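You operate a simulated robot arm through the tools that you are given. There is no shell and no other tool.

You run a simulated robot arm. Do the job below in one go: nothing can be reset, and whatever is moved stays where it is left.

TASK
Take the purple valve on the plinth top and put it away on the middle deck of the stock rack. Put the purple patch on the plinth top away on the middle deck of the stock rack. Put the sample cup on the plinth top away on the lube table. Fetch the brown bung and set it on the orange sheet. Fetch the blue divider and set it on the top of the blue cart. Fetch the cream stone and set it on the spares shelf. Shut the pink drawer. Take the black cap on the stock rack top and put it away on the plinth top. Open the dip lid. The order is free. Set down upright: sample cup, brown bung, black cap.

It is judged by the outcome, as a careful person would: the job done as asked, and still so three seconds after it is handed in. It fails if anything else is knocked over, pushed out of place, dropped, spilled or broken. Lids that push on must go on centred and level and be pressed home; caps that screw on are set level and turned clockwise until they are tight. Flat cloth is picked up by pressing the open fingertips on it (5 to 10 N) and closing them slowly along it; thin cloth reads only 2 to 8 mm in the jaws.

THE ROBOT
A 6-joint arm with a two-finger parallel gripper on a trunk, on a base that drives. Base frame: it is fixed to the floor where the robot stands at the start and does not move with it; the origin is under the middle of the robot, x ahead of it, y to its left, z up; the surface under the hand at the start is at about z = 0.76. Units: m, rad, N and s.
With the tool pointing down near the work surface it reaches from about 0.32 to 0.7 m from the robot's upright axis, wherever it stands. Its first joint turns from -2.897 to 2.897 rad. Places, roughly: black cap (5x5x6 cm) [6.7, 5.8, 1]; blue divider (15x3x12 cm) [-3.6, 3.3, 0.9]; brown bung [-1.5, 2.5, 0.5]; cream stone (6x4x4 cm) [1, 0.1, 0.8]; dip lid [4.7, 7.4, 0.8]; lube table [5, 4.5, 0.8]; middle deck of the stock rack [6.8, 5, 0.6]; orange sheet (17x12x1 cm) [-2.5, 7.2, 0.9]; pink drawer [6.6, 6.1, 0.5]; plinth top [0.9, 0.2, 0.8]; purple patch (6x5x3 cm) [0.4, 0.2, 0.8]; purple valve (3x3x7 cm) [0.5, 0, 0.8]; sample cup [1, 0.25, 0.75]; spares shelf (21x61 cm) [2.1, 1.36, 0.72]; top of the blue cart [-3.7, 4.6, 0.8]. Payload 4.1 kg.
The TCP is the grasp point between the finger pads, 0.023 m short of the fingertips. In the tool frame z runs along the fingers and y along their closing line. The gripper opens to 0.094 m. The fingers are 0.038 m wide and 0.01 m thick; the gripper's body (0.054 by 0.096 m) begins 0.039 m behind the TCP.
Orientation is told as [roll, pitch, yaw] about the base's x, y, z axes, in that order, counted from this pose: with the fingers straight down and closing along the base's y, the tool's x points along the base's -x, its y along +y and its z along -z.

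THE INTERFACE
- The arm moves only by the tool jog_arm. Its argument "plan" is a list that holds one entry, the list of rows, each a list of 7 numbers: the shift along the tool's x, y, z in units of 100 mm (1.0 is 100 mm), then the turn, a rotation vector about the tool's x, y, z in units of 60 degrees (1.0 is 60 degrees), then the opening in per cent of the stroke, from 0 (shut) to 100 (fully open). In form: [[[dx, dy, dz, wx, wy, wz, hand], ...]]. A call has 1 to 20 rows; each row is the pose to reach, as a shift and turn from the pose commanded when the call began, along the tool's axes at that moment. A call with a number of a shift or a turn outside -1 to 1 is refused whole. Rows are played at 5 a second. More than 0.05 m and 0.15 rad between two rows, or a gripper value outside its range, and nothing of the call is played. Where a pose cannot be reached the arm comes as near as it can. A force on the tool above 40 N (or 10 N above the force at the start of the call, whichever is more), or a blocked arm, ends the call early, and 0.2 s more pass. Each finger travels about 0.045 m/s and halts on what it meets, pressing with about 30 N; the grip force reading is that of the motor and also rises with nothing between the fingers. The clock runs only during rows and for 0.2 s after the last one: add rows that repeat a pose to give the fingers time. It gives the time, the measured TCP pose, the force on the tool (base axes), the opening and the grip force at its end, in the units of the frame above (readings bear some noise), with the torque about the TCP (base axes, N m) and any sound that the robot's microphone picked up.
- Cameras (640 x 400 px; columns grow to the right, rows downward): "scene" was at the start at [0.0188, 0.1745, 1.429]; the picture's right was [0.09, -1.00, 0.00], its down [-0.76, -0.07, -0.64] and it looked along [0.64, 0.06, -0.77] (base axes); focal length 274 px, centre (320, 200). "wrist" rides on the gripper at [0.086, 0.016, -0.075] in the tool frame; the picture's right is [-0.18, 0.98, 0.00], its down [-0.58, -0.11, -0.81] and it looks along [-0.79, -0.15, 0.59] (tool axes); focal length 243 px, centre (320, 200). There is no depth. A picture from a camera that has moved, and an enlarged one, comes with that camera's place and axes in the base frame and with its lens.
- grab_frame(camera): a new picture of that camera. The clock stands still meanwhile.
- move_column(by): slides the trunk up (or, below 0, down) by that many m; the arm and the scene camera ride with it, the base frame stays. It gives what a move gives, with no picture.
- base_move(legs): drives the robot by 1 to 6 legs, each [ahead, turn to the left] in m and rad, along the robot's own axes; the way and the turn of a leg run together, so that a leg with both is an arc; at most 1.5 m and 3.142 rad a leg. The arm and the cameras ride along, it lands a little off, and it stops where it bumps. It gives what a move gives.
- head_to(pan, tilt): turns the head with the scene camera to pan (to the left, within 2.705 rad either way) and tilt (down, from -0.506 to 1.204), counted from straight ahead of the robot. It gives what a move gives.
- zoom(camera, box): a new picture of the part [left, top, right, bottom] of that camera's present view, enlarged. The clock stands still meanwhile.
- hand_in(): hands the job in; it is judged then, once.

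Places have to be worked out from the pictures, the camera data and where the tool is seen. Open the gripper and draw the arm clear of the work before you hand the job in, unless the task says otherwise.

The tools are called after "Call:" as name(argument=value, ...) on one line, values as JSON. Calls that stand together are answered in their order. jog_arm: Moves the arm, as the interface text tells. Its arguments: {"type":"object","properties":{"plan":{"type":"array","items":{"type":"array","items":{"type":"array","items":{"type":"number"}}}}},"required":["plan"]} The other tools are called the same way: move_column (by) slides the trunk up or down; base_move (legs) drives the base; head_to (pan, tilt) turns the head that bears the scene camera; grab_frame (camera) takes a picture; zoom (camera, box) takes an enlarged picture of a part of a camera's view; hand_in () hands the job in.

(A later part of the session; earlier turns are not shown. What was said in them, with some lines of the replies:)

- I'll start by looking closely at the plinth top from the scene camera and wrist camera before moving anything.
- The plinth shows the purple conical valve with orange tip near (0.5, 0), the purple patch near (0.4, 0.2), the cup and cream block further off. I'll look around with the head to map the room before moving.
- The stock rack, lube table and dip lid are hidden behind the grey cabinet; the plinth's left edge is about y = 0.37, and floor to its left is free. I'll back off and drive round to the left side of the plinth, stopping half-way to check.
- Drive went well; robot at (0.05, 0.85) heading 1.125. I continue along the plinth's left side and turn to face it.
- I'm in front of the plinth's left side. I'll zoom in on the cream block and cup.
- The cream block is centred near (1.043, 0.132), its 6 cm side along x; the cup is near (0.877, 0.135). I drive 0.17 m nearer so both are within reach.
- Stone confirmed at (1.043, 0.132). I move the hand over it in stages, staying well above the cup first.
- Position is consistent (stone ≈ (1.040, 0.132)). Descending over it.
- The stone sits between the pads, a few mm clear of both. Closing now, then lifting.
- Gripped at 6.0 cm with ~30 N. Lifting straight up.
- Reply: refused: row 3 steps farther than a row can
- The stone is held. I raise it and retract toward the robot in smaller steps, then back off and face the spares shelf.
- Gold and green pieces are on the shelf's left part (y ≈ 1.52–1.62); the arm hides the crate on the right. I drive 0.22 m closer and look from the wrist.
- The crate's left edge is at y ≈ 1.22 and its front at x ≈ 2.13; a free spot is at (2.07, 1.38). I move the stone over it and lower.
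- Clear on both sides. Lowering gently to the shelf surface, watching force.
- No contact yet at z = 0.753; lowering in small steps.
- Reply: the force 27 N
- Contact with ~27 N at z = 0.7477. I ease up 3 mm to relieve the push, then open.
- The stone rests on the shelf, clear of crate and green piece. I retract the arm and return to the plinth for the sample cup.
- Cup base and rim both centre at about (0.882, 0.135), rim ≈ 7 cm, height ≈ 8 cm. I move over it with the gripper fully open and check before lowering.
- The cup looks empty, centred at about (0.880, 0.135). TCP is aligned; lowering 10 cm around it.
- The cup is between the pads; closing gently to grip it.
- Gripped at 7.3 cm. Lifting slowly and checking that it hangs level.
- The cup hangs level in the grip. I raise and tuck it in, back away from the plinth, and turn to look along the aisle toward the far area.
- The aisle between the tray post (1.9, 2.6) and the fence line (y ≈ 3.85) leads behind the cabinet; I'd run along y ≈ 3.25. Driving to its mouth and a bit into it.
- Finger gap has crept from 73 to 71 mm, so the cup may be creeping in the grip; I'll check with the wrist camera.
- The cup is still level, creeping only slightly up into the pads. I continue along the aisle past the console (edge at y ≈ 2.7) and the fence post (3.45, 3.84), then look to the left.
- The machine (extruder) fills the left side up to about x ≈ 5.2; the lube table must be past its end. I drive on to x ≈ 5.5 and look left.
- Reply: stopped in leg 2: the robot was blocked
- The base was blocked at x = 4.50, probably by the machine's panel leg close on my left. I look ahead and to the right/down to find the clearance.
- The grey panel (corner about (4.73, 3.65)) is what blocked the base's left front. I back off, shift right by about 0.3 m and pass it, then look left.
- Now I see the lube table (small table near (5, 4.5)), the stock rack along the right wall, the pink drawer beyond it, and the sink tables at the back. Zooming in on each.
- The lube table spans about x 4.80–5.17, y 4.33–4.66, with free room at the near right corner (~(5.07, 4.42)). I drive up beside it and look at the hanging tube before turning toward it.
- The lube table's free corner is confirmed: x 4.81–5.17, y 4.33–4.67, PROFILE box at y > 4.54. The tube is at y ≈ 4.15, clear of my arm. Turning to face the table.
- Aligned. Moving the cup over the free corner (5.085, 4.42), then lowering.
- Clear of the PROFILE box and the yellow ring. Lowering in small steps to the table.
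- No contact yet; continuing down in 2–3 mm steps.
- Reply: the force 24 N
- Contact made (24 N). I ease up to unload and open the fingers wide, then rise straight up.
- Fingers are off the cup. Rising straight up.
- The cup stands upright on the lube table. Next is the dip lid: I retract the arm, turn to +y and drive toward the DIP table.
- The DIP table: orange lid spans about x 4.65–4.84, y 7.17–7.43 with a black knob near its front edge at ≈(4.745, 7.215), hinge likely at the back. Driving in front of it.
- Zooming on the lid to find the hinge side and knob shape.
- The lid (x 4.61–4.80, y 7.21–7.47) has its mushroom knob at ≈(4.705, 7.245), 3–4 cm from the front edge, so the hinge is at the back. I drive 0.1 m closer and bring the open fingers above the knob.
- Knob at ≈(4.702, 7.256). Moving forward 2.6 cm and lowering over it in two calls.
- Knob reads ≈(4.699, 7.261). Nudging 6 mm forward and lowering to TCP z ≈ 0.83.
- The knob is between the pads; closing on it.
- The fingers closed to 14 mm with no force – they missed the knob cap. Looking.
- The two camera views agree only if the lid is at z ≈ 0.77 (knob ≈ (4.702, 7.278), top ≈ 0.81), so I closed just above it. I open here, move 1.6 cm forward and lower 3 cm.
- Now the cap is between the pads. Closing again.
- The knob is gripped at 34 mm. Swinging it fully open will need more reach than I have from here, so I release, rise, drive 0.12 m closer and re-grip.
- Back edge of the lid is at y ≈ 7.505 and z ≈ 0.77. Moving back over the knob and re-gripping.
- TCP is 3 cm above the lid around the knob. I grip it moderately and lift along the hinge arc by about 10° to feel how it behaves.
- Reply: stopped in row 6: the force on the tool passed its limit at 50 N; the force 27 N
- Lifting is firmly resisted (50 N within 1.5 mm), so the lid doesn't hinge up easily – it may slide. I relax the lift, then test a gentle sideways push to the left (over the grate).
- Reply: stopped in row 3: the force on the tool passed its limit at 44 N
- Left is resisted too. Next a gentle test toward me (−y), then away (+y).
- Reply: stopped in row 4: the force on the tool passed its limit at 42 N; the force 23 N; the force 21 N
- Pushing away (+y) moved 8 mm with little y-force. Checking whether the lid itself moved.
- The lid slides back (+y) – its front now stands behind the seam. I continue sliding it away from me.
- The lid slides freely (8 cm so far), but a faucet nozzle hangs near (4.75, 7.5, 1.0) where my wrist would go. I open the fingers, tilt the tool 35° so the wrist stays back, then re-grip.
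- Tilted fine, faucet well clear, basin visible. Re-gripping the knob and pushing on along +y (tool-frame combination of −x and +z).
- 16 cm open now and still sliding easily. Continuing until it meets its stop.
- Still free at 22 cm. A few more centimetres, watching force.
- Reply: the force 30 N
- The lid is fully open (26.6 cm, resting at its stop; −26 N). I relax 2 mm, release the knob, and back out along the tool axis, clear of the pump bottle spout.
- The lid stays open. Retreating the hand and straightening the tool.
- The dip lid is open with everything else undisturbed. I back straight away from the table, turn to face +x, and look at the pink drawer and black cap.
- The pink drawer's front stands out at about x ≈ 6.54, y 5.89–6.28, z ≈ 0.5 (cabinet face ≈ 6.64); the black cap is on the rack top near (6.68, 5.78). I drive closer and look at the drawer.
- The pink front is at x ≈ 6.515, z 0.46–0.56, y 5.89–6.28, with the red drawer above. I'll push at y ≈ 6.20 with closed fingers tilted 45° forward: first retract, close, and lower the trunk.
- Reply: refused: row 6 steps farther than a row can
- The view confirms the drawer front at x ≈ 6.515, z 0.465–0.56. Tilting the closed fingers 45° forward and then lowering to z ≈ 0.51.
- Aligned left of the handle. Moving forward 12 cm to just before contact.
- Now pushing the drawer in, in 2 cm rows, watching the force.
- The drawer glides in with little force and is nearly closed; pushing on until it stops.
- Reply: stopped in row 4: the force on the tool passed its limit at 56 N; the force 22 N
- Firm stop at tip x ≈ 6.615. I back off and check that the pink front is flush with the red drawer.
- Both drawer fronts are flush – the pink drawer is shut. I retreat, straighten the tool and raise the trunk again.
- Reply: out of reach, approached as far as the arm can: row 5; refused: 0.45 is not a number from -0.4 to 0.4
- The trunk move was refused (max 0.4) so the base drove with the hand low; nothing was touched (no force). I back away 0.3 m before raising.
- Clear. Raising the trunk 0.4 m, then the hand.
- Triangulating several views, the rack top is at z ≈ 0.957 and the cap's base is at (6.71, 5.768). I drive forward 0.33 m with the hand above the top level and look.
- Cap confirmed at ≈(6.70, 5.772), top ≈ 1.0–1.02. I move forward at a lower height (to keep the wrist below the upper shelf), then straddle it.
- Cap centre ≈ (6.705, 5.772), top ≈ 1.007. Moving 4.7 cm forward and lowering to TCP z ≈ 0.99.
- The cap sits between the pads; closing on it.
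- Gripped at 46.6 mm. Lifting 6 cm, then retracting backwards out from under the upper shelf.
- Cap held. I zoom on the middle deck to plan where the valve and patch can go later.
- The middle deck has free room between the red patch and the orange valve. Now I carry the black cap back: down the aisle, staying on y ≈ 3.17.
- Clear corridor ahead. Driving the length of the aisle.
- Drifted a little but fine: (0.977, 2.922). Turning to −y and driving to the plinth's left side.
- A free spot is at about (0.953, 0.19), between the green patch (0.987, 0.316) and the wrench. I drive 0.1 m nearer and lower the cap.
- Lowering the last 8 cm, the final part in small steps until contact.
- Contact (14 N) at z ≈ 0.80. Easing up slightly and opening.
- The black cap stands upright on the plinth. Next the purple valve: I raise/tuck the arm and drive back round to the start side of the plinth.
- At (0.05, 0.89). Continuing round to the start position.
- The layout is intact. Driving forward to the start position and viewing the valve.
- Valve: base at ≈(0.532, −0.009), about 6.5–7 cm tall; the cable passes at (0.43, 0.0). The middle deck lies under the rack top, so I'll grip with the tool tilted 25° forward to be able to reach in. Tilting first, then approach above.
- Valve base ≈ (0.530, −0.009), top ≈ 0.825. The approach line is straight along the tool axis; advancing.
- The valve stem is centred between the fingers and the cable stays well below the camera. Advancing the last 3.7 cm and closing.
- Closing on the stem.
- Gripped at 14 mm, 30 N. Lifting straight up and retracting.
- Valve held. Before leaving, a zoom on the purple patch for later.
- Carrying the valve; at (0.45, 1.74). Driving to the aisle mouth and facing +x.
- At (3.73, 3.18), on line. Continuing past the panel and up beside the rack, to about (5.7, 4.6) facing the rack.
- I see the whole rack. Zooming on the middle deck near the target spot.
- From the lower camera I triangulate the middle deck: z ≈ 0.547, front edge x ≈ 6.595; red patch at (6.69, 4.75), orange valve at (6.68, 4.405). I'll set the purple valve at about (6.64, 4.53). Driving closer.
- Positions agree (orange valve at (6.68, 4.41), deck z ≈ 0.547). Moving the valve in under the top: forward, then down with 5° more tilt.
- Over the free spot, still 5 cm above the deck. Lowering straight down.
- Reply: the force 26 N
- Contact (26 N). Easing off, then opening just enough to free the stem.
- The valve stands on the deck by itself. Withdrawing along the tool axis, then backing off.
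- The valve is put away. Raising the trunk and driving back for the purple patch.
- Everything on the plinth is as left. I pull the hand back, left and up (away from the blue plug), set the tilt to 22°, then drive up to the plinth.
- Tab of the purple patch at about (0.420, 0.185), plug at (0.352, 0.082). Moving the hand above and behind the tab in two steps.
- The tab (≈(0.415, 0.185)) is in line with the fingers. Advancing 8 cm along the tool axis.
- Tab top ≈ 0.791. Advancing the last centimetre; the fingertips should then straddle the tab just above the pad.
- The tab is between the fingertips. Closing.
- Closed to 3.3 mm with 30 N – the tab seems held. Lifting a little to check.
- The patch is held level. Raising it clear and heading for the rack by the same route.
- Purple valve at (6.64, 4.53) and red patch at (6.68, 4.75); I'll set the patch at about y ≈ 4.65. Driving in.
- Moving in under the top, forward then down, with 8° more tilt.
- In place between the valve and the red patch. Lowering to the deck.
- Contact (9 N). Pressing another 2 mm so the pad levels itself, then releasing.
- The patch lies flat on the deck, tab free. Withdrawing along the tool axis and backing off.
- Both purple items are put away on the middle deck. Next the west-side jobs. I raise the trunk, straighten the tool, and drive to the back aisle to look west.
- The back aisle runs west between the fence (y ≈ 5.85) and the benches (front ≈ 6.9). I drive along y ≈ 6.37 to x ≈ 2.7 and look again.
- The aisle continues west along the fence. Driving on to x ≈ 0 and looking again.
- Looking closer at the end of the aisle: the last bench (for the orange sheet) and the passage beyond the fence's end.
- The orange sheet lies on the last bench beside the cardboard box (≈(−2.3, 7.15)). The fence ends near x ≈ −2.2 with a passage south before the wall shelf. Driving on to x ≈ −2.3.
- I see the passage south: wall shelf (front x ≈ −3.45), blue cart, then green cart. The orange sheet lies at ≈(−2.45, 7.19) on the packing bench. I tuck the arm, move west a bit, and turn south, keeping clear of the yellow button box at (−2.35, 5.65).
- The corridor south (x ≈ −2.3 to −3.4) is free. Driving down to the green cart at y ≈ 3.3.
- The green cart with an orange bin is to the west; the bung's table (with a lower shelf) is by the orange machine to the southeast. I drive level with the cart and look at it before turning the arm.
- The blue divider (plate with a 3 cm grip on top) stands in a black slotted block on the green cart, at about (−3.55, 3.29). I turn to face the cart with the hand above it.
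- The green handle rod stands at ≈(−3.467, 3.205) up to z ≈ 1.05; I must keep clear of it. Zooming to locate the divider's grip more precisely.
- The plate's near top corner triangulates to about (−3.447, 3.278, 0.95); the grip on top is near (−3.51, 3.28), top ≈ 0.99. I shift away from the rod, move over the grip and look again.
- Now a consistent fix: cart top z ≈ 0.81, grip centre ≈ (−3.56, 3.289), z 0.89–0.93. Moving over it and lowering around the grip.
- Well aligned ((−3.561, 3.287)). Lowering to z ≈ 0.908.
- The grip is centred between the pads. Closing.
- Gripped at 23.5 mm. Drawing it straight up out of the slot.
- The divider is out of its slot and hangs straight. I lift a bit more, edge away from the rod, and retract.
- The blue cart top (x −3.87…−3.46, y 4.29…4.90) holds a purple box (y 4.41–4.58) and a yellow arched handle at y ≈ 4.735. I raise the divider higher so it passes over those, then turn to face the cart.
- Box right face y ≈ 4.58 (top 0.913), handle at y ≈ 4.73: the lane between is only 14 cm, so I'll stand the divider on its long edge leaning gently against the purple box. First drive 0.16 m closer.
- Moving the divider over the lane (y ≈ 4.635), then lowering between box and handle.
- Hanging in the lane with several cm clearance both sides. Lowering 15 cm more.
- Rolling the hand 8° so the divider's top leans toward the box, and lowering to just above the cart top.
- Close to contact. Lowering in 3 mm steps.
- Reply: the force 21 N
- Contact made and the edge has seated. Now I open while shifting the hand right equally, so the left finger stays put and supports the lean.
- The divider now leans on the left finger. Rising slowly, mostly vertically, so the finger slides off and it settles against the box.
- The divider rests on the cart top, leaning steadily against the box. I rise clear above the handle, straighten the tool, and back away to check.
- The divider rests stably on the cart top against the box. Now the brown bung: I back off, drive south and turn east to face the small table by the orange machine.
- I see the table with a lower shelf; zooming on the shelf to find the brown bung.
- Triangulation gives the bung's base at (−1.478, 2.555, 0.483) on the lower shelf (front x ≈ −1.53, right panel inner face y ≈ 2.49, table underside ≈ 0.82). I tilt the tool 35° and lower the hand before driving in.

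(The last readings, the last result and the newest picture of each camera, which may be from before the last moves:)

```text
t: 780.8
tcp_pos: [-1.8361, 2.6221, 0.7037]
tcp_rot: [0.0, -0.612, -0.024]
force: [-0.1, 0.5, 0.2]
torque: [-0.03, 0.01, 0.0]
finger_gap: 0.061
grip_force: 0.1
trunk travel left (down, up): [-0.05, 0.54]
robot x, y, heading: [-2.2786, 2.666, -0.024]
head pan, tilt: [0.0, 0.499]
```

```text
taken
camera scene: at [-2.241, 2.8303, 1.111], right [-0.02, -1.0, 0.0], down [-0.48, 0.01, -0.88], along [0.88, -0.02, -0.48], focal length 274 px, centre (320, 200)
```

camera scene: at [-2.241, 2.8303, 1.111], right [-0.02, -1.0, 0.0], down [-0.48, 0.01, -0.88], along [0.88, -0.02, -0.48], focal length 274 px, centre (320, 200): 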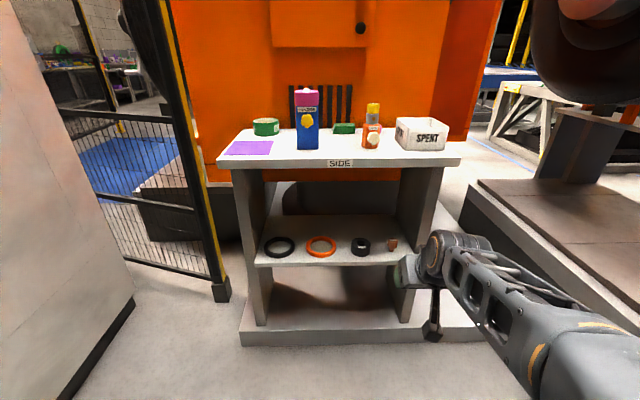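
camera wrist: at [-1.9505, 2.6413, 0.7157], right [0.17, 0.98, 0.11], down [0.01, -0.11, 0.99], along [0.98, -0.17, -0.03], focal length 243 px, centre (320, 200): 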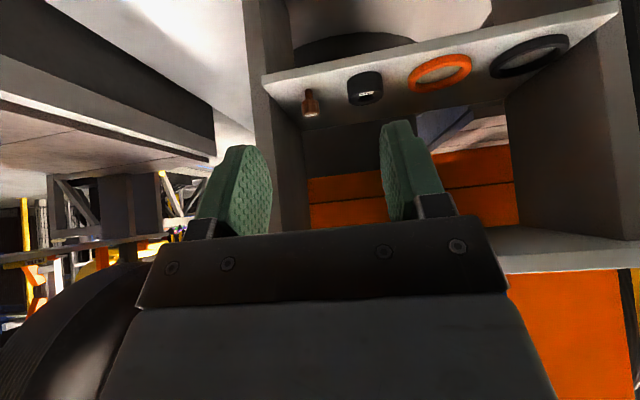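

Bung confirmed at ≈(−1.48, 2.557); right panel inner face y ≈ 2.497. To keep the gripper body off that panel I'll come in with the hand yawed 15° from the left. Driving 0.2 m further, then yawing the tool.

Call:
base_move(legs=[[0.2, 0]])

Call:
jog_arm(plan=[[[0.1, 0, -0.05, 0.036, 0, 0.051, 55], [0.2, 0, -0.1, 0.072, 0, 0.103, 50], [0.25, 0, -0.1, 0.108, 0, 0.154, 48], [0.25, 0, -0.1, 0.1435, 0, 0.205, 48]]])

Call:
grab_frame(camera="wrist")

```text
t: 782.4
tcp_pos: [-1.6381, 2.6179, 0.7035]
tcp_rot: [-0.001, -0.612, -0.024]
force: [-0.2, -0.5, 0.4]
torque: [0.0, 0.03, -0.01]
finger_gap: 0.0611
grip_force: 0.0
trunk travel left (down, up): [-0.05, 0.54]
robot x, y, heading: [-2.0769, 2.6585, -0.023]
head pan, tilt: [0.0, 0.499]
```

```text
t: 783.4
tcp_pos: [-1.6633, 2.62, 0.6986]
tcp_rot: [-0.001, -0.612, -0.289]
force: [0.0, -0.7, 0.2]
torque: [-0.01, -0.03, 0.0]
finger_gap: 0.045
grip_force: 0.1
trunk travel left (down, up): [-0.05, 0.54]
robot x, y, heading: [-2.0767, 2.6616, -0.023]
head pan, tilt: [0.0, 0.499]
```

```text
taken
camera wrist: at [-1.7692, 2.667, 0.7095], right [0.42, 0.9, 0.11], down [-0.02, -0.11, 0.99], along [0.91, -0.42, -0.03], focal length 243 px, centre (320, 200)
```

wrist: 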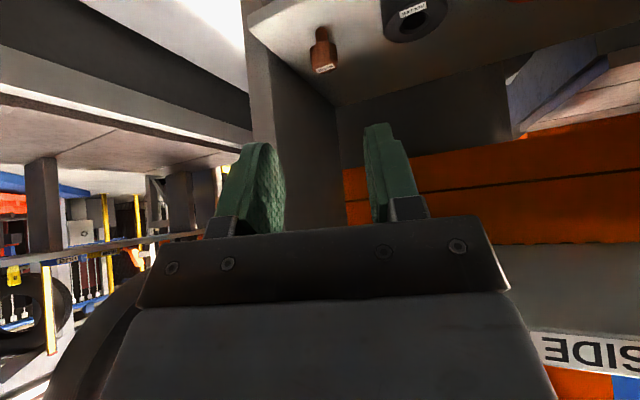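

Bung at (−1.48, 2.56), head top ≈ 0.535. Approaching in two moves to a point 10 cm back along the tool axis.

Call:
jog_arm(plan=[[[-0.14, -0.01, 0.4, 0, 0, 0, 48], [-0.28, -0.025, 0.8, 0, 0, 0, 48], [-0.34, -0.03, 1.0, 0, 0, 0, 48]]])

Call:
jog_arm(plan=[[[-0.1, -0.01, 0.3, 0, 0, 0, 48], [-0.2, -0.023, 0.58, 0, 0, 0, 48]]])

Call:
grab_frame(camera="wrist")

Call:
zoom(camera="scene", box=[320, 180, 480, 320])

```text
t: 784.2
tcp_pos: [-1.5821, 2.591, 0.6351]
tcp_rot: [0.001, -0.613, -0.288]
force: [-0.7, 0.2, 0.7]
torque: [0.01, 0.04, 0.01]
finger_gap: 0.0452
grip_force: 0.0
trunk travel left (down, up): [-0.05, 0.54]
robot x, y, heading: [-2.0812, 2.6622, -0.021]
head pan, tilt: [0.0, 0.499]
```

```text
t: 784.8
tcp_pos: [-1.5351, 2.5776, 0.6019]
tcp_rot: [-0.001, -0.613, -0.286]
force: [-0.6, -0.1, 0.5]
torque: [-0.01, 0.0, 0.01]
finger_gap: 0.045
grip_force: 0.1
trunk travel left (down, up): [-0.05, 0.54]
robot x, y, heading: [-2.0786, 2.6581, -0.02]
head pan, tilt: [0.0, 0.499]
```

```text
taken
camera wrist: at [-1.6403, 2.6236, 0.6122], right [0.42, 0.9, 0.11], down [-0.02, -0.11, 0.99], along [0.91, -0.42, -0.03], focal length 243 px, centre (320, 200)
```

wrist: 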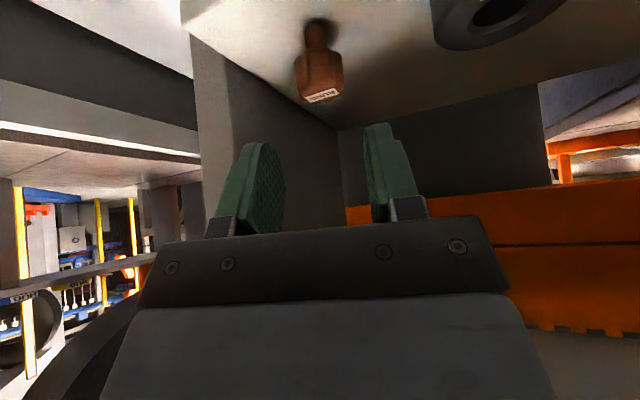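

```text
2.86 times, centred on (400, 250) of scene
camera zoom: at [-2.0423, 2.8262, 1.111], right [-0.02, -1.0, 0.0], down [-0.48, 0.01, -0.88], along [0.88, -0.02, -0.48], focal length 783 px, centre (91, 57)
```

zoom: 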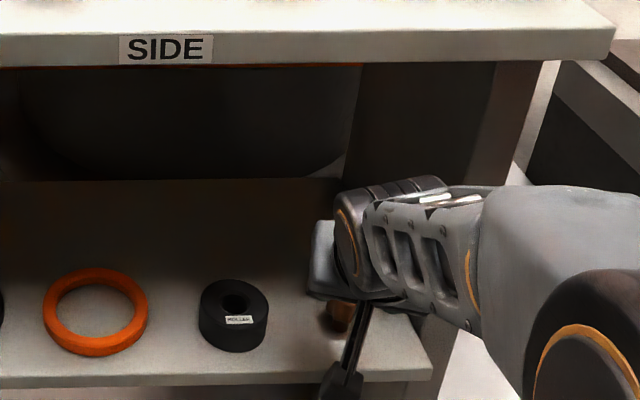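

Lined up (the remaining path is straight along the tool). Advancing 7 cm, then checking.

Call:
jog_arm(plan=[[[0, 0, 0.25, 0, 0, 0, 48], [0, 0, 0.5, 0, 0, 0, 48], [0, 0.005, 0.7, 0, 0, 0, 48]]])

Call:
grab_frame(camera="wrist")

Call:
zoom(camera="scene", box=[320, 180, 480, 320])

```text
t: 785.6
tcp_pos: [-1.4976, 2.5638, 0.5415]
tcp_rot: [0.001, -0.612, -0.286]
force: [-0.2, 0.0, 0.0]
torque: [0.01, -0.01, -0.04]
finger_gap: 0.0451
grip_force: 0.1
trunk travel left (down, up): [-0.05, 0.54]
robot x, y, heading: [-2.0749, 2.662, -0.019]
head pan, tilt: [0.0, 0.499]
```

```text
taken
camera wrist: at [-1.6026, 2.6107, 0.5531], right [0.42, 0.9, 0.11], down [-0.02, -0.11, 0.99], along [0.91, -0.42, -0.03], focal length 243 px, centre (320, 200)
```

wrist: 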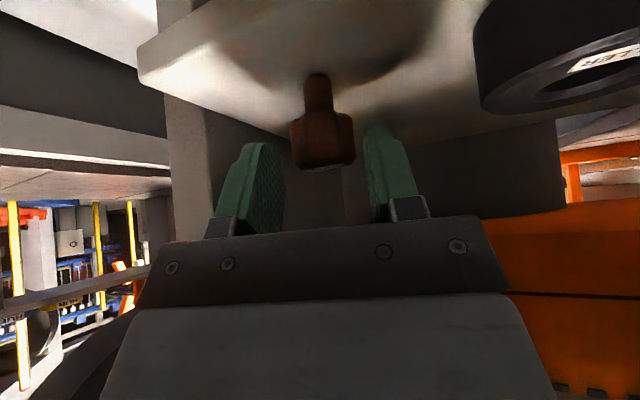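

```text
2.86 times, centred on (400, 250) of scene
camera zoom: at [-2.0422, 2.8262, 1.111], right [-0.02, -1.0, 0.0], down [-0.48, 0.01, -0.88], along [0.88, -0.02, -0.48], focal length 783 px, centre (91, 57)
```

zoom: 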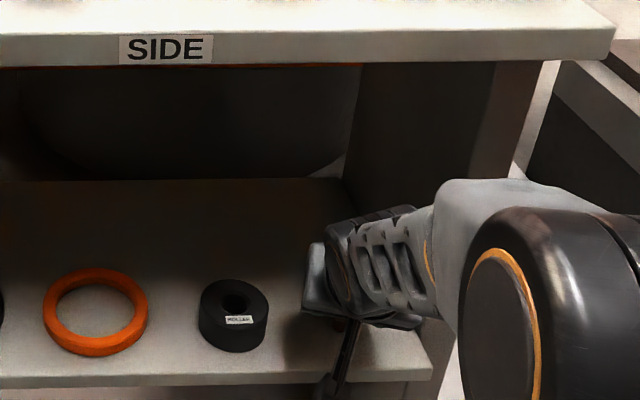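

Head is centred between the fingers with a few mm to spare; I open slightly more and advance the last 3 cm.

Call:
jog_arm(plan=[[[0, 0, 0, 0, 0, 0, 56], [0, -0.01, 0.1, 0, 0, 0, 56], [0, -0.01, 0.2, 0, 0, 0, 56], [0, -0.01, 0.28, 0, 0, 0, 56], [0, -0.01, 0.28, 0, 0, 0, 56]]])

Call:
grab_frame(camera="wrist")

```text
t: 786.8
tcp_pos: [-1.4822, 2.5593, 0.5185]
tcp_rot: [0.0, -0.613, -0.287]
force: [-1.1, 0.6, -0.6]
torque: [0.04, 0.0, -0.01]
finger_gap: 0.0524
grip_force: 0.0
trunk travel left (down, up): [-0.05, 0.54]
robot x, y, heading: [-2.0782, 2.6609, -0.026]
head pan, tilt: [0.0, 0.499]
```

```text
taken
camera wrist: at [-1.5873, 2.6057, 0.5302], right [0.42, 0.9, 0.11], down [-0.02, -0.11, 0.99], along [0.91, -0.42, -0.03], focal length 243 px, centre (320, 200)
```

wrist: 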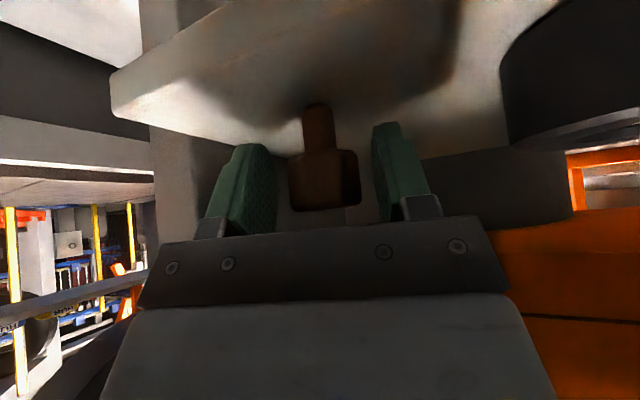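

The bung's head is between the pads. Closing.

Call:
jog_arm(plan=[[[0, 0, 0, 0, 0, 0, 45], [0, 0, 0, 0, 0, 0, 35], [0, 0, 0, 0, 0, 0, 28], [0, 0, 0, 0, 0, 0, 24], [0, 0, 0, 0, 0, 0, 24]]])

Call:
grab_frame(camera="wrist")

```text
t: 788.0
tcp_pos: [-1.4821, 2.558, 0.5185]
tcp_rot: [-0.001, -0.612, -0.288]
force: [0.2, 0.9, 1.3]
torque: [0.03, 0.01, 0.04]
finger_gap: 0.0334
grip_force: 30.4
trunk travel left (down, up): [-0.05, 0.54]
robot x, y, heading: [-2.0765, 2.661, -0.024]
head pan, tilt: [0.0, 0.499]
```

```text
taken
camera wrist: at [-1.5874, 2.6058, 0.5303], right [0.42, 0.9, 0.11], down [-0.02, -0.11, 0.99], along [0.91, -0.42, -0.03], focal length 243 px, centre (320, 200)
```

wrist: 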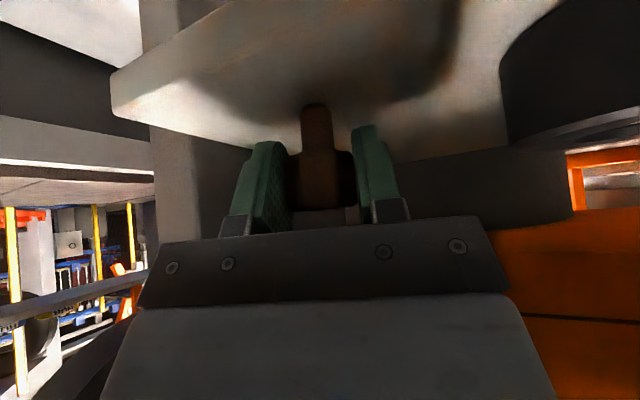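

Gripped at 33 mm. Lifting 2 cm, then withdrawing along the tool axis.

Call:
jog_arm(plan=[[[-0.06, 0, -0.08, 0, 0, 0, 24], [-0.115, 0, -0.164, 0, 0, 0, 24], [-0.115, 0, -0.45, 0, 0, 0, 24], [-0.115, 0, -0.75, 0, 0, 0, 24], [-0.1, 0, -1.0, 0, 0, 0, 24]]])

Call:
grab_frame(camera="wrist")

Call:
jog_arm(plan=[[[0.2, 0, -0.25, 0, 0, 0, 24], [0.4, 0, -0.5, 0, 0, 0, 24], [0.6, 0, -0.75, 0, 0, 0, 24]]])

Call:
base_move(legs=[[-0.5, 0]])

Call:
grab_frame(camera="scene")

```text
t: 789.2
tcp_pos: [-1.5302, 2.573, 0.605]
tcp_rot: [-0.001, -0.611, -0.286]
force: [0.5, 0.9, -0.4]
torque: [-0.01, 0.02, -0.02]
finger_gap: 0.0334
grip_force: 30.7
trunk travel left (down, up): [-0.05, 0.54]
robot x, y, heading: [-2.0774, 2.6597, -0.024]
head pan, tilt: [0.0, 0.499]
```

```text
taken
camera wrist: at [-1.6349, 2.6208, 0.6173], right [0.42, 0.9, 0.11], down [-0.02, -0.11, 0.99], along [0.91, -0.42, -0.03], focal length 243 px, centre (320, 200)
```

wrist: 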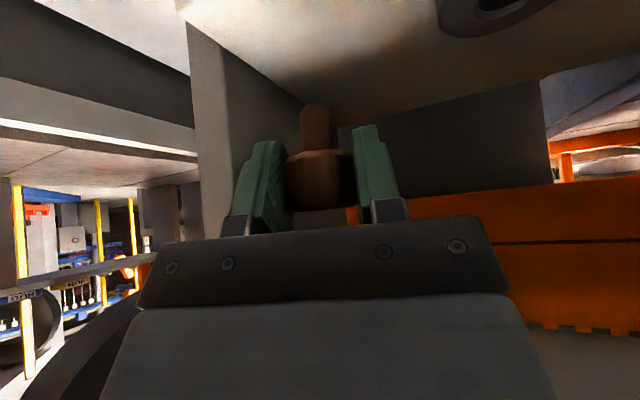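

```text
t: 790.0
tcp_pos: [-1.6182, 2.5981, 0.6341]
tcp_rot: [0.001, -0.612, -0.286]
force: [0.1, 0.0, -0.1]
torque: [-0.01, -0.02, -0.01]
finger_gap: 0.033
grip_force: 30.1
trunk travel left (down, up): [-0.05, 0.54]
robot x, y, heading: [-2.0825, 2.6562, -0.025]
head pan, tilt: [0.0, 0.499]
```

```text
t: 792.9
tcp_pos: [-2.113, 2.6101, 0.6333]
tcp_rot: [0.001, -0.614, -0.284]
force: [0.1, 0.0, -1.2]
torque: [0.01, -0.01, -0.04]
finger_gap: 0.0331
grip_force: 29.8
trunk travel left (down, up): [-0.05, 0.54]
robot x, y, heading: [-2.5713, 2.6728, -0.016]
head pan, tilt: [0.0, 0.499]
```

```text
taken
camera scene: at [-2.5381, 2.836, 1.111], right [-0.02, -1.0, 0.0], down [-0.48, 0.01, -0.88], along [0.88, -0.02, -0.48], focal length 274 px, centre (320, 200)
```

scene: 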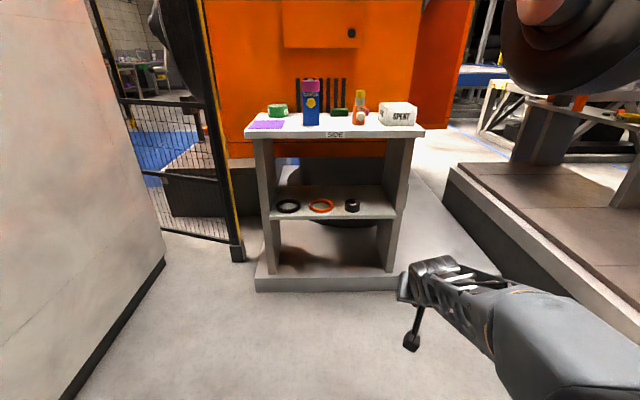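

The bung is held upright; the shelf is otherwise undisturbed. I raise the trunk and drive north along the corridor to the packing bench.

Call:
move_column(by=0.4)

Call:
base_move(legs=[[0, 1.93], [0.98, 0], [0, -0.36], [1.5, 0]])

```text
t: 796.7
tcp_pos: [-2.1136, 2.6095, 1.0328]
tcp_rot: [0.001, -0.612, -0.285]
force: [-0.2, -0.5, -0.4]
torque: [0.0, -0.03, 0.02]
finger_gap: 0.0333
grip_force: 30.1
trunk travel left (down, up): [-0.45, 0.14]
robot x, y, heading: [-2.5751, 2.6706, -0.018]
head pan, tilt: [0.0, 0.499]
```

```text
t: 814.5
tcp_pos: [-2.8245, 5.5462, 1.0337]
tcp_rot: [-0.001, -0.612, 1.324]
force: [-0.1, 0.1, -0.2]
torque: [-0.05, 0.0, 0.01]
finger_gap: 0.0333
grip_force: 29.9
trunk travel left (down, up): [-0.45, 0.14]
robot x, y, heading: [-2.871, 5.0828, 1.587]
head pan, tilt: [0.0, 0.499]
```

Call:
base_move(legs=[[1.07, 0], [0, -0.75], [0.55, 0], [0, 0.75]])

Call:
head_to(pan=0.0, tilt=0.75)

Call:
grab_frame(camera="scene")

Call:
grab_frame(camera="wrist")

```text
t: 826.8
tcp_pos: [-2.4625, 7.0264, 1.0343]
tcp_rot: [-0.001, -0.614, 1.321]
force: [0.4, -0.8, -0.4]
torque: [0.01, -0.01, 0.0]
finger_gap: 0.0331
grip_force: 30.2
trunk travel left (down, up): [-0.45, 0.14]
robot x, y, heading: [-2.5039, 6.5633, 1.594]
head pan, tilt: [0.0, 0.499]
```

```text
t: 827.5
tcp_pos: [-2.4605, 7.0257, 1.0342]
tcp_rot: [0.0, -0.613, 1.322]
force: [-0.4, -0.7, 0.5]
torque: [0.01, 0.02, 0.01]
finger_gap: 0.0327
grip_force: 30.3
trunk travel left (down, up): [-0.45, 0.14]
robot x, y, heading: [-2.5083, 6.5615, 1.585]
head pan, tilt: [0.0, 0.75]
```

```text
taken
camera scene: at [-2.6693, 6.584, 1.4891], right [1.0, 0.02, 0.0], down [0.01, -0.68, -0.73], along [-0.01, 0.73, -0.68], focal length 274 px, centre (320, 200)
```

scene: 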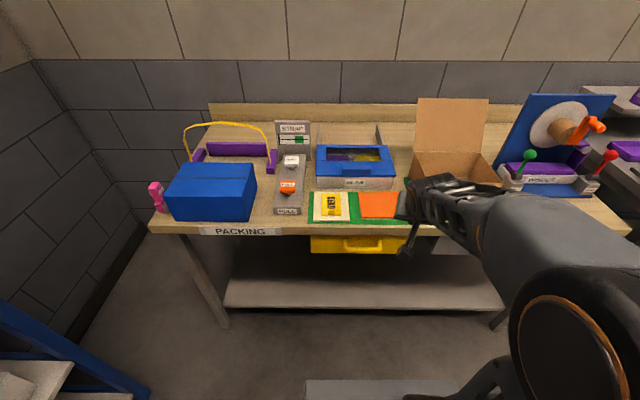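

```text
taken
camera wrist: at [-2.5061, 6.9196, 1.0457], right [-0.91, 0.39, 0.11], down [0.11, -0.01, 0.99], along [0.39, 0.92, -0.03], focal length 243 px, centre (320, 200)
```

wrist: 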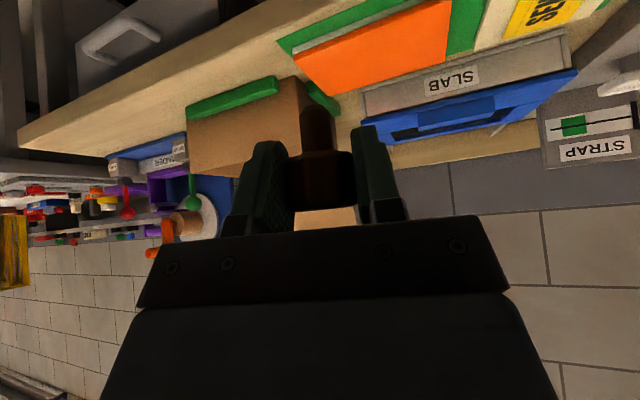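

I see the orange sheet between the yellow-white card and the cardboard box. Zooming to measure it.

Call:
zoom(camera="scene", box=[290, 140, 430, 240])

Call:
zoom(camera="wrist", box=[180, 0, 600, 180])

```text
4.00 times, centred on (360, 190) of scene
camera zoom: at [-2.6693, 6.584, 1.4891], right [1.0, 0.02, 0.0], down [0.01, -0.68, -0.73], along [-0.01, 0.73, -0.68], focal length 1096 px, centre (160, 240)
```

zoom: 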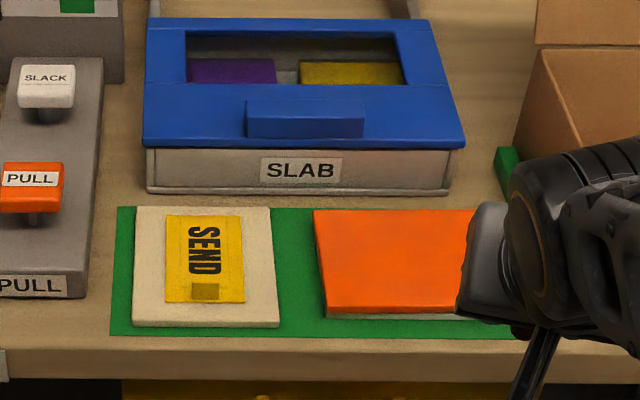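

```text
1.52 times, centred on (390, 90) of wrist
camera zoom: at [-2.5061, 6.9196, 1.0457], right [-0.91, 0.39, 0.11], down [0.11, -0.01, 0.99], along [0.39, 0.92, -0.03], focal length 370 px, centre (213, 368)
```

zoom: 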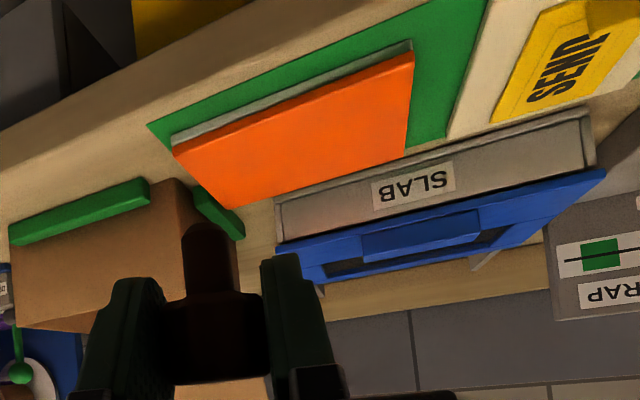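

Triangulated: the orange sheet's top is at z ≈ 0.870, spanning x −2.549…−2.38, y 7.167…7.287, centre (−2.464, 7.227). Driving 0.1 m closer, then moving over its centre.

Call:
base_move(legs=[[0.1, 0]])

Call:
jog_arm(plan=[[[-0.16, 0.09, 0.08, 0, 0, 0, 24], [-0.3, 0.19, 0.18, 0, 0, 0, 24], [-0.3, 0.28, 0.4, 0, 0, 0, 24], [-0.25, 0.28, 0.7, 0, 0, 0, 24]]])

Call:
grab_frame(camera="wrist")

Call:
zoom(camera="scene", box=[290, 140, 430, 240])

```text
t: 828.7
tcp_pos: [-2.4637, 7.1262, 1.0331]
tcp_rot: [-0.001, -0.613, 1.323]
force: [-0.8, -0.3, 0.1]
torque: [-0.01, -0.01, 0.02]
finger_gap: 0.033
grip_force: 30.1
trunk travel left (down, up): [-0.45, 0.14]
robot x, y, heading: [-2.5098, 6.6652, 1.584]
head pan, tilt: [0.0, 0.75]
```

```text
t: 829.7
tcp_pos: [-2.4759, 7.1922, 0.9907]
tcp_rot: [0.0, -0.613, 1.322]
force: [0.7, 0.0, 0.5]
torque: [0.0, -0.03, 0.02]
finger_gap: 0.0331
grip_force: 30.2
trunk travel left (down, up): [-0.45, 0.14]
robot x, y, heading: [-2.5082, 6.6636, 1.591]
head pan, tilt: [0.0, 0.75]
```

```text
taken
camera wrist: at [-2.5206, 7.0847, 1.003], right [-0.92, 0.39, 0.11], down [0.11, -0.02, 0.99], along [0.39, 0.92, -0.03], focal length 243 px, centre (320, 200)
```

wrist: 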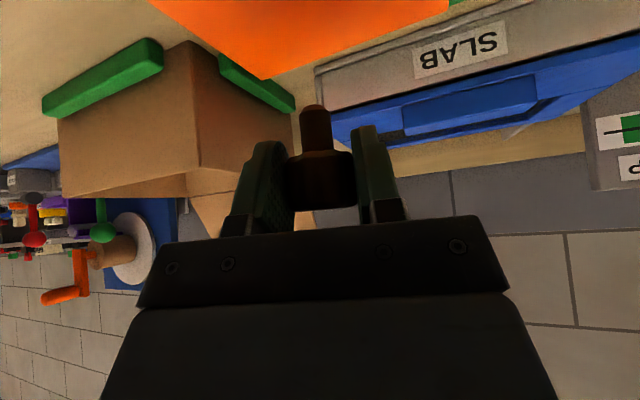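

```text
4.00 times, centred on (360, 190) of scene
camera zoom: at [-2.671, 6.6831, 1.4891], right [1.0, 0.02, 0.0], down [0.01, -0.68, -0.73], along [-0.01, 0.73, -0.68], focal length 1096 px, centre (160, 240)
```

zoom: 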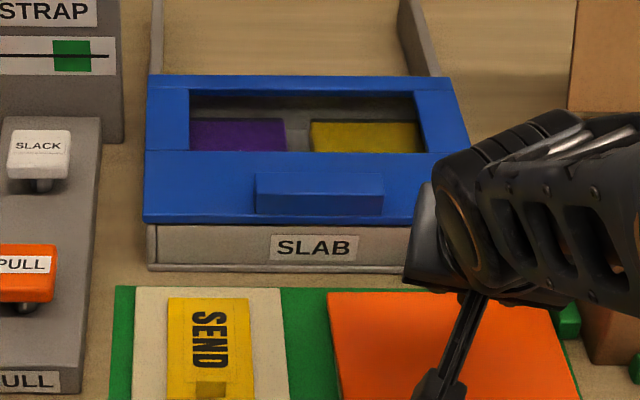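

On track; moving to 2.5 cm above contact over the sheet's centre.

Call:
jog_arm(plan=[[[0.01, -0.01, 0.25, 0, 0, 0, 24], [0.03, -0.02, 0.5, 0, 0, 0, 24], [0.05, -0.03, 0.71, 0, 0, 0, 24]]])

Call:
grab_frame(camera="wrist")

Call:
zoom(camera="scene", box=[310, 160, 450, 260])

```text
t: 830.5
tcp_pos: [-2.4623, 7.2274, 0.9288]
tcp_rot: [0.001, -0.612, 1.321]
force: [-0.3, -0.3, 0.3]
torque: [0.01, 0.0, 0.03]
finger_gap: 0.0331
grip_force: 30.0
trunk travel left (down, up): [-0.45, 0.14]
robot x, y, heading: [-2.5039, 6.66, 1.587]
head pan, tilt: [0.0, 0.75]
```

```text
taken
camera wrist: at [-2.5079, 7.1203, 0.9414], right [-0.92, 0.39, 0.11], down [0.11, -0.02, 0.99], along [0.39, 0.92, -0.03], focal length 243 px, centre (320, 200)
```

wrist: 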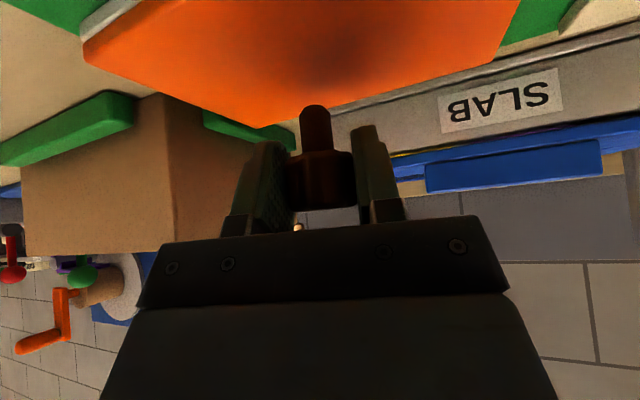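

```text
4.00 times, centred on (380, 210) of scene
camera zoom: at [-2.671, 6.683, 1.4891], right [1.0, 0.02, 0.0], down [0.01, -0.68, -0.73], along [-0.01, 0.73, -0.68], focal length 1096 px, centre (80, 160)
```

zoom: 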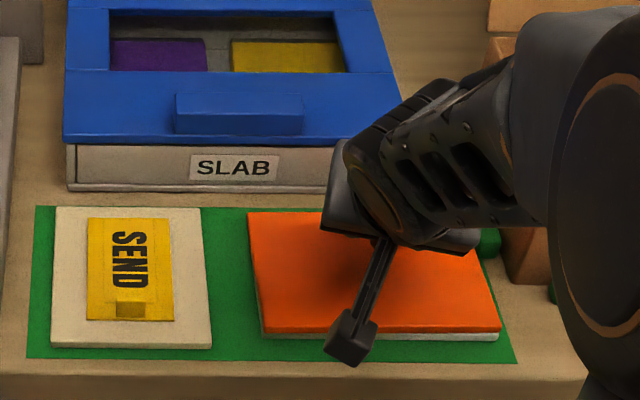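

Directly over the sheet. Lowering the last 2–3 cm gently.

Call:
jog_arm(plan=[[[0.05, 0, 0.07, 0, 0, 0, 24], [0.08, 0, 0.115, 0, 0, 0, 24], [0.103, 0, 0.147, 0, 0, 0, 24]]])

Call:
jog_arm(plan=[[[0.012, 0, 0.016, 0, 0, 0, 24], [0.023, 0, 0.033, 0, 0, 0, 24]]])

```text
t: 831.3
tcp_pos: [-2.464, 7.2268, 0.9111]
tcp_rot: [-0.001, -0.612, 1.322]
force: [-0.3, 0.1, -0.5]
torque: [-0.01, 0.02, 0.02]
finger_gap: 0.0331
grip_force: 29.8
trunk travel left (down, up): [-0.45, 0.14]
robot x, y, heading: [-2.5057, 6.6627, 1.587]
head pan, tilt: [0.0, 0.75]
```

```text
t: 831.9
tcp_pos: [-2.4639, 7.2268, 0.9081]
tcp_rot: [-0.002, -0.612, 1.323]
force: [-0.6, -0.2, 2.0]
torque: [0.01, 0.01, 0.02]
finger_gap: 0.0331
grip_force: 30.1
trunk travel left (down, up): [-0.45, 0.14]
robot x, y, heading: [-2.5084, 6.6636, 1.587]
head pan, tilt: [0.0, 0.75]
```

Call:
jog_arm(plan=[[[0.006, 0, 0.008, 0, 0, 0, 24], [0.012, 0, 0.016, 0, 0, 0, 24]]])

Call:
grab_frame(camera="wrist")

```text
t: 832.5
tcp_pos: [-2.4631, 7.2267, 0.9069]
tcp_rot: [0.0, -0.614, 1.321]
force: [1.5, 1.0, 10.2]
torque: [0.11, -0.07, -0.01]
finger_gap: 0.0327
grip_force: 29.9
trunk travel left (down, up): [-0.45, 0.14]
robot x, y, heading: [-2.5043, 6.6645, 1.592]
head pan, tilt: [0.0, 0.75]
```

```text
taken
camera wrist: at [-2.5083, 7.1199, 0.9186], right [-0.92, 0.39, 0.11], down [0.11, -0.02, 0.99], along [0.39, 0.92, -0.03], focal length 243 px, centre (320, 200)
```

wrist: 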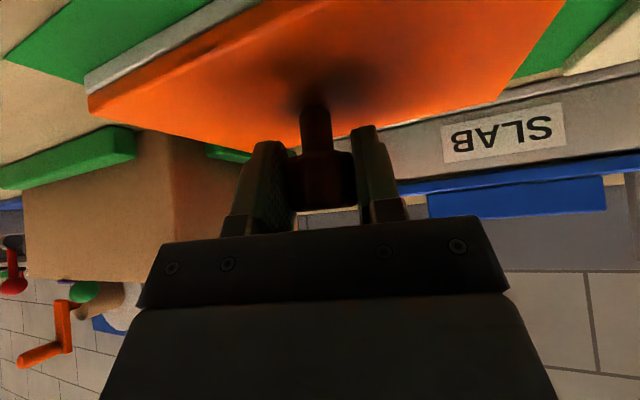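

Contact (10 N). Relaxing 1 mm and opening slowly.

Call:
jog_arm(plan=[[[-0.006, 0, -0.008, 0, 0, 0, 30], [-0.006, 0, -0.008, 0, 0, 0, 35], [-0.006, 0, -0.008, 0, 0, 0, 40], [-0.006, 0, -0.008, 0, 0, 0, 48], [-0.006, 0, -0.008, 0, 0, 0, 56], [-0.006, 0, -0.008, 0, 0, 0, 56]]])

Call:
grab_frame(camera="wrist")

```text
t: 833.9
tcp_pos: [-2.4644, 7.2263, 0.9058]
tcp_rot: [0.001, -0.612, 1.323]
force: [-0.4, 0.9, -0.4]
torque: [0.0, 0.01, -0.02]
finger_gap: 0.0526
grip_force: 0.1
trunk travel left (down, up): [-0.45, 0.14]
robot x, y, heading: [-2.5079, 6.6632, 1.589]
head pan, tilt: [0.0, 0.75]
```

```text
taken
camera wrist: at [-2.5088, 7.12, 0.9182], right [-0.92, 0.39, 0.11], down [0.11, -0.01, 0.99], along [0.39, 0.92, -0.03], focal length 243 px, centre (320, 200)
```

wrist: 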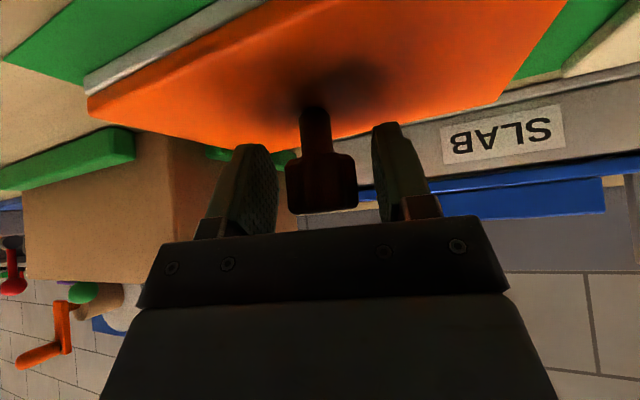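

The bung stands free on the sheet. Withdrawing along the tool axis and checking from above.

Call:
jog_arm(plan=[[[0, 0, -0.15, 0, 0, 0, 56], [0, 0, -0.4, 0, 0, 0, 56], [0, 0, -0.7, 0, 0, 0, 56], [0, 0, -1.0, 0, 0, 0, 56]]])

Call:
jog_arm(plan=[[[0.2, 0, -0.3, 0, 0, 0, 56], [0.4, 0, -0.6, 0, 0, 0, 56], [0.5, 0, -0.9, 0, 0, 0, 56]]])

Call:
zoom(camera="scene", box=[310, 140, 470, 260])

Call:
grab_frame(camera="wrist")

```text
t: 834.9
tcp_pos: [-2.4786, 7.1698, 0.9881]
tcp_rot: [-0.001, -0.612, 1.323]
force: [0.1, -0.8, 0.4]
torque: [0.0, 0.01, -0.01]
finger_gap: 0.0526
grip_force: 0.1
trunk travel left (down, up): [-0.45, 0.14]
robot x, y, heading: [-2.5079, 6.6635, 1.59]
head pan, tilt: [0.0, 0.75]
```

```text
t: 835.7
tcp_pos: [-2.5006, 7.08, 1.0321]
tcp_rot: [0.0, -0.611, 1.324]
force: [-0.1, -0.3, -0.4]
torque: [0.01, -0.01, 0.02]
finger_gap: 0.0525
grip_force: 0.1
trunk travel left (down, up): [-0.45, 0.14]
robot x, y, heading: [-2.509, 6.6617, 1.587]
head pan, tilt: [0.0, 0.75]
```

```text
3.33 times, centred on (390, 200) of scene
camera zoom: at [-2.6709, 6.6828, 1.489], right [1.0, 0.02, 0.0], down [0.01, -0.68, -0.73], along [-0.01, 0.73, -0.68], focal length 914 px, centre (87, 200)
```

zoom: 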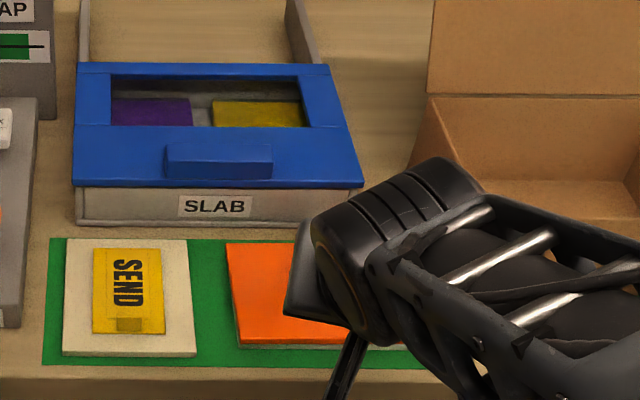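

```text
taken
camera wrist: at [-2.5464, 6.9743, 1.0444], right [-0.92, 0.39, 0.11], down [0.11, -0.01, 0.99], along [0.39, 0.92, -0.03], focal length 243 px, centre (320, 200)
```

wrist: 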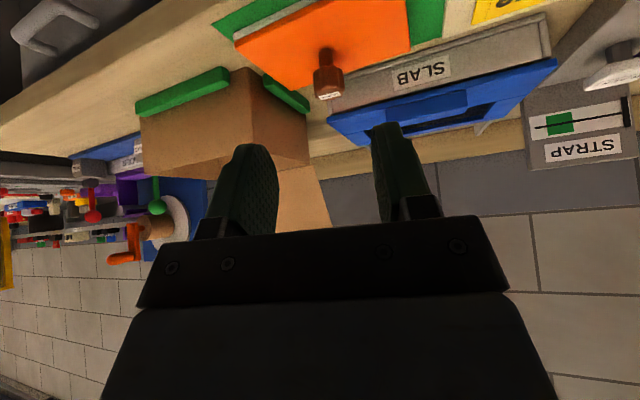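

The bung stands upright (head up) on the orange sheet. I back away from the bench and look back at the blue cart to check that the divider has stayed put.

Call:
base_move(legs=[[-0.25, 0]])

Call:
grab_frame(camera="scene")

Call:
head_to(pan=2.5, tilt=0.35)

Call:
grab_frame(camera="scene")

```text
t: 837.5
tcp_pos: [-2.4972, 6.832, 1.0334]
tcp_rot: [-0.002, -0.614, 1.323]
force: [-0.2, 0.2, 1.6]
torque: [0.02, -0.01, 0.0]
finger_gap: 0.0523
grip_force: 0.0
trunk travel left (down, up): [-0.45, 0.14]
robot x, y, heading: [-2.5008, 6.4116, 1.583]
head pan, tilt: [0.0, 0.75]
```

```text
taken
camera scene: at [-2.6666, 6.4326, 1.489], right [1.0, 0.02, 0.0], down [0.01, -0.68, -0.73], along [-0.01, 0.73, -0.68], focal length 274 px, centre (320, 200)
```

scene: 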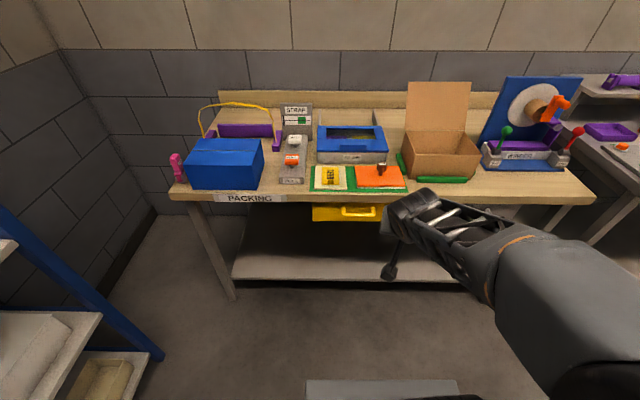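

```text
t: 839.8
tcp_pos: [-2.4977, 6.8315, 1.0317]
tcp_rot: [0.0, -0.61, 1.322]
force: [0.6, 0.6, -0.1]
torque: [0.01, -0.01, 0.01]
finger_gap: 0.0526
grip_force: 0.1
trunk travel left (down, up): [-0.45, 0.14]
robot x, y, heading: [-2.5023, 6.4101, 1.59]
head pan, tilt: [2.499, 0.351]
```

```text
taken
camera scene: at [-2.7195, 6.2743, 1.5247], right [-0.81, 0.58, 0.0], down [0.2, 0.28, -0.94], along [-0.55, -0.76, -0.34], focal length 274 px, centre (320, 200)
```

scene: 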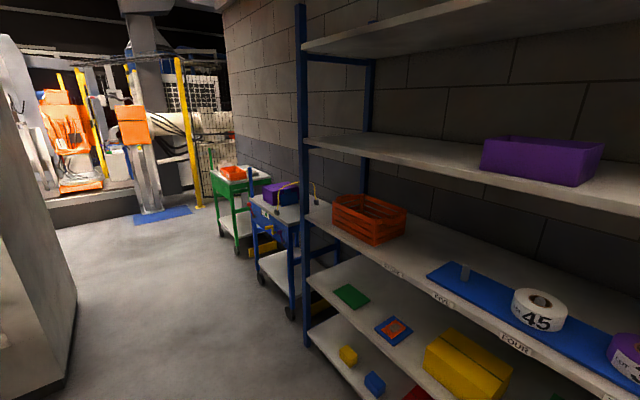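

Call:
zoom(camera="scene", box=[240, 165, 330, 225])

```text
6.67 times, centred on (285, 195) of scene
camera zoom: at [-2.7195, 6.2743, 1.5247], right [-0.81, 0.58, 0.0], down [0.2, 0.28, -0.94], along [-0.55, -0.76, -0.34], focal length 1827 px, centre (553, 233)
```

zoom: 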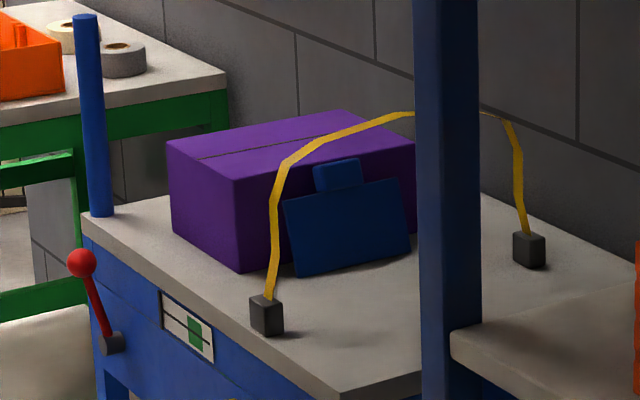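

The divider still rests steadily on the cart top against the box, and the bung stands upright on the orange sheet. All nine jobs are done; I open the gripper fully and draw the arm back before handing in.

Call:
jog_arm(plan=[[[0.1, 0, -0.1, 0, 0.1, 0, 70], [0.2, 0, -0.2, 0, 0.2, 0, 85], [0.3, 0, -0.3, 0, 0.3, 0, 100], [0.3, 0, -0.3, 0, 0.3, 0, 100]]])

Call:
head_to(pan=0.0, tilt=0.6)

Call:
zoom(camera="scene", box=[290, 100, 450, 220])

```text
t: 840.8
tcp_pos: [-2.5089, 6.7922, 1.0404]
tcp_rot: [-0.001, -0.296, 1.323]
force: [0.6, -0.1, 0.6]
torque: [0.01, -0.03, 0.02]
finger_gap: 0.0939
grip_force: 0.1
trunk travel left (down, up): [-0.45, 0.14]
robot x, y, heading: [-2.5046, 6.4101, 1.585]
head pan, tilt: [2.499, 0.351]
```

```text
t: 843.0
tcp_pos: [-2.5093, 6.7907, 1.0396]
tcp_rot: [-0.001, -0.298, 1.322]
force: [-0.1, 0.2, 0.6]
torque: [-0.01, -0.03, 0.02]
finger_gap: 0.094
grip_force: 0.0
trunk travel left (down, up): [-0.45, 0.14]
robot x, y, heading: [-2.5023, 6.4101, 1.588]
head pan, tilt: [0.0, 0.6]
```

```text
3.33 times, centred on (370, 160) of scene
camera zoom: at [-2.6667, 6.4382, 1.5019], right [1.0, 0.02, 0.0], down [0.01, -0.56, -0.83], along [-0.02, 0.82, -0.56], focal length 914 px, centre (153, 333)
```

zoom: 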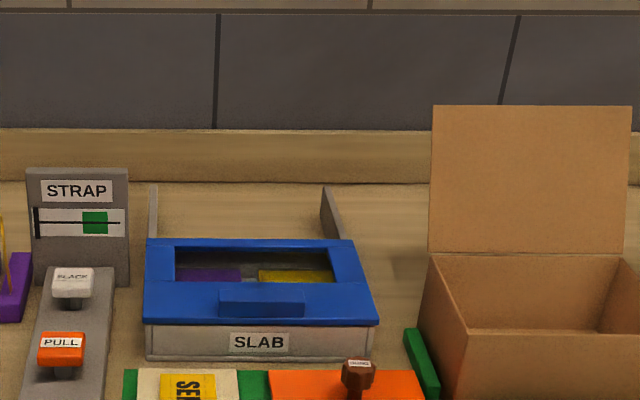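

The picture shows the bung upright on the orange sheet, and the gripper is open and clear. All tasks were checked at the time they were done, so I hand in the job.

Call:
hand_in()

```text
The job is handed in.
```

I finished all nine tasks and handed the job in; nothing was knocked over, dropped or spilled along the way. I checked each item when I placed it. Only the divider and bung were looked at again before handing in.

| Task | Result |
|---|---|
| Purple valve | On the middle deck of the stock rack, standing upright |
| Purple patch | On the middle deck of the stock rack, lying flat |
| Sample cup | Upright on the lube table; it looked empty when picked up |
| Brown bung | Upright on the orange sheet |
| Blue divider | On the blue cart top, standing on its long edge and leaning against the purple box |
| Cream stone | On the spares shelf |
| Pink drawer | Pushed home, flush with the red drawer above it |
| Black cap | Upright on the plinth top |
| Dip lid | Slid fully open; it slides back rather than hinging up |

- **Divider:** it leans rather than lies flat, because the purple box and the yellow handle left only about 14 cm between them. It had not moved when I looked again about 90 seconds later.
- **Bump:** the robot base was stopped once against a fixed panel on the extruder while I was finding the way. Nothing appeared to move.
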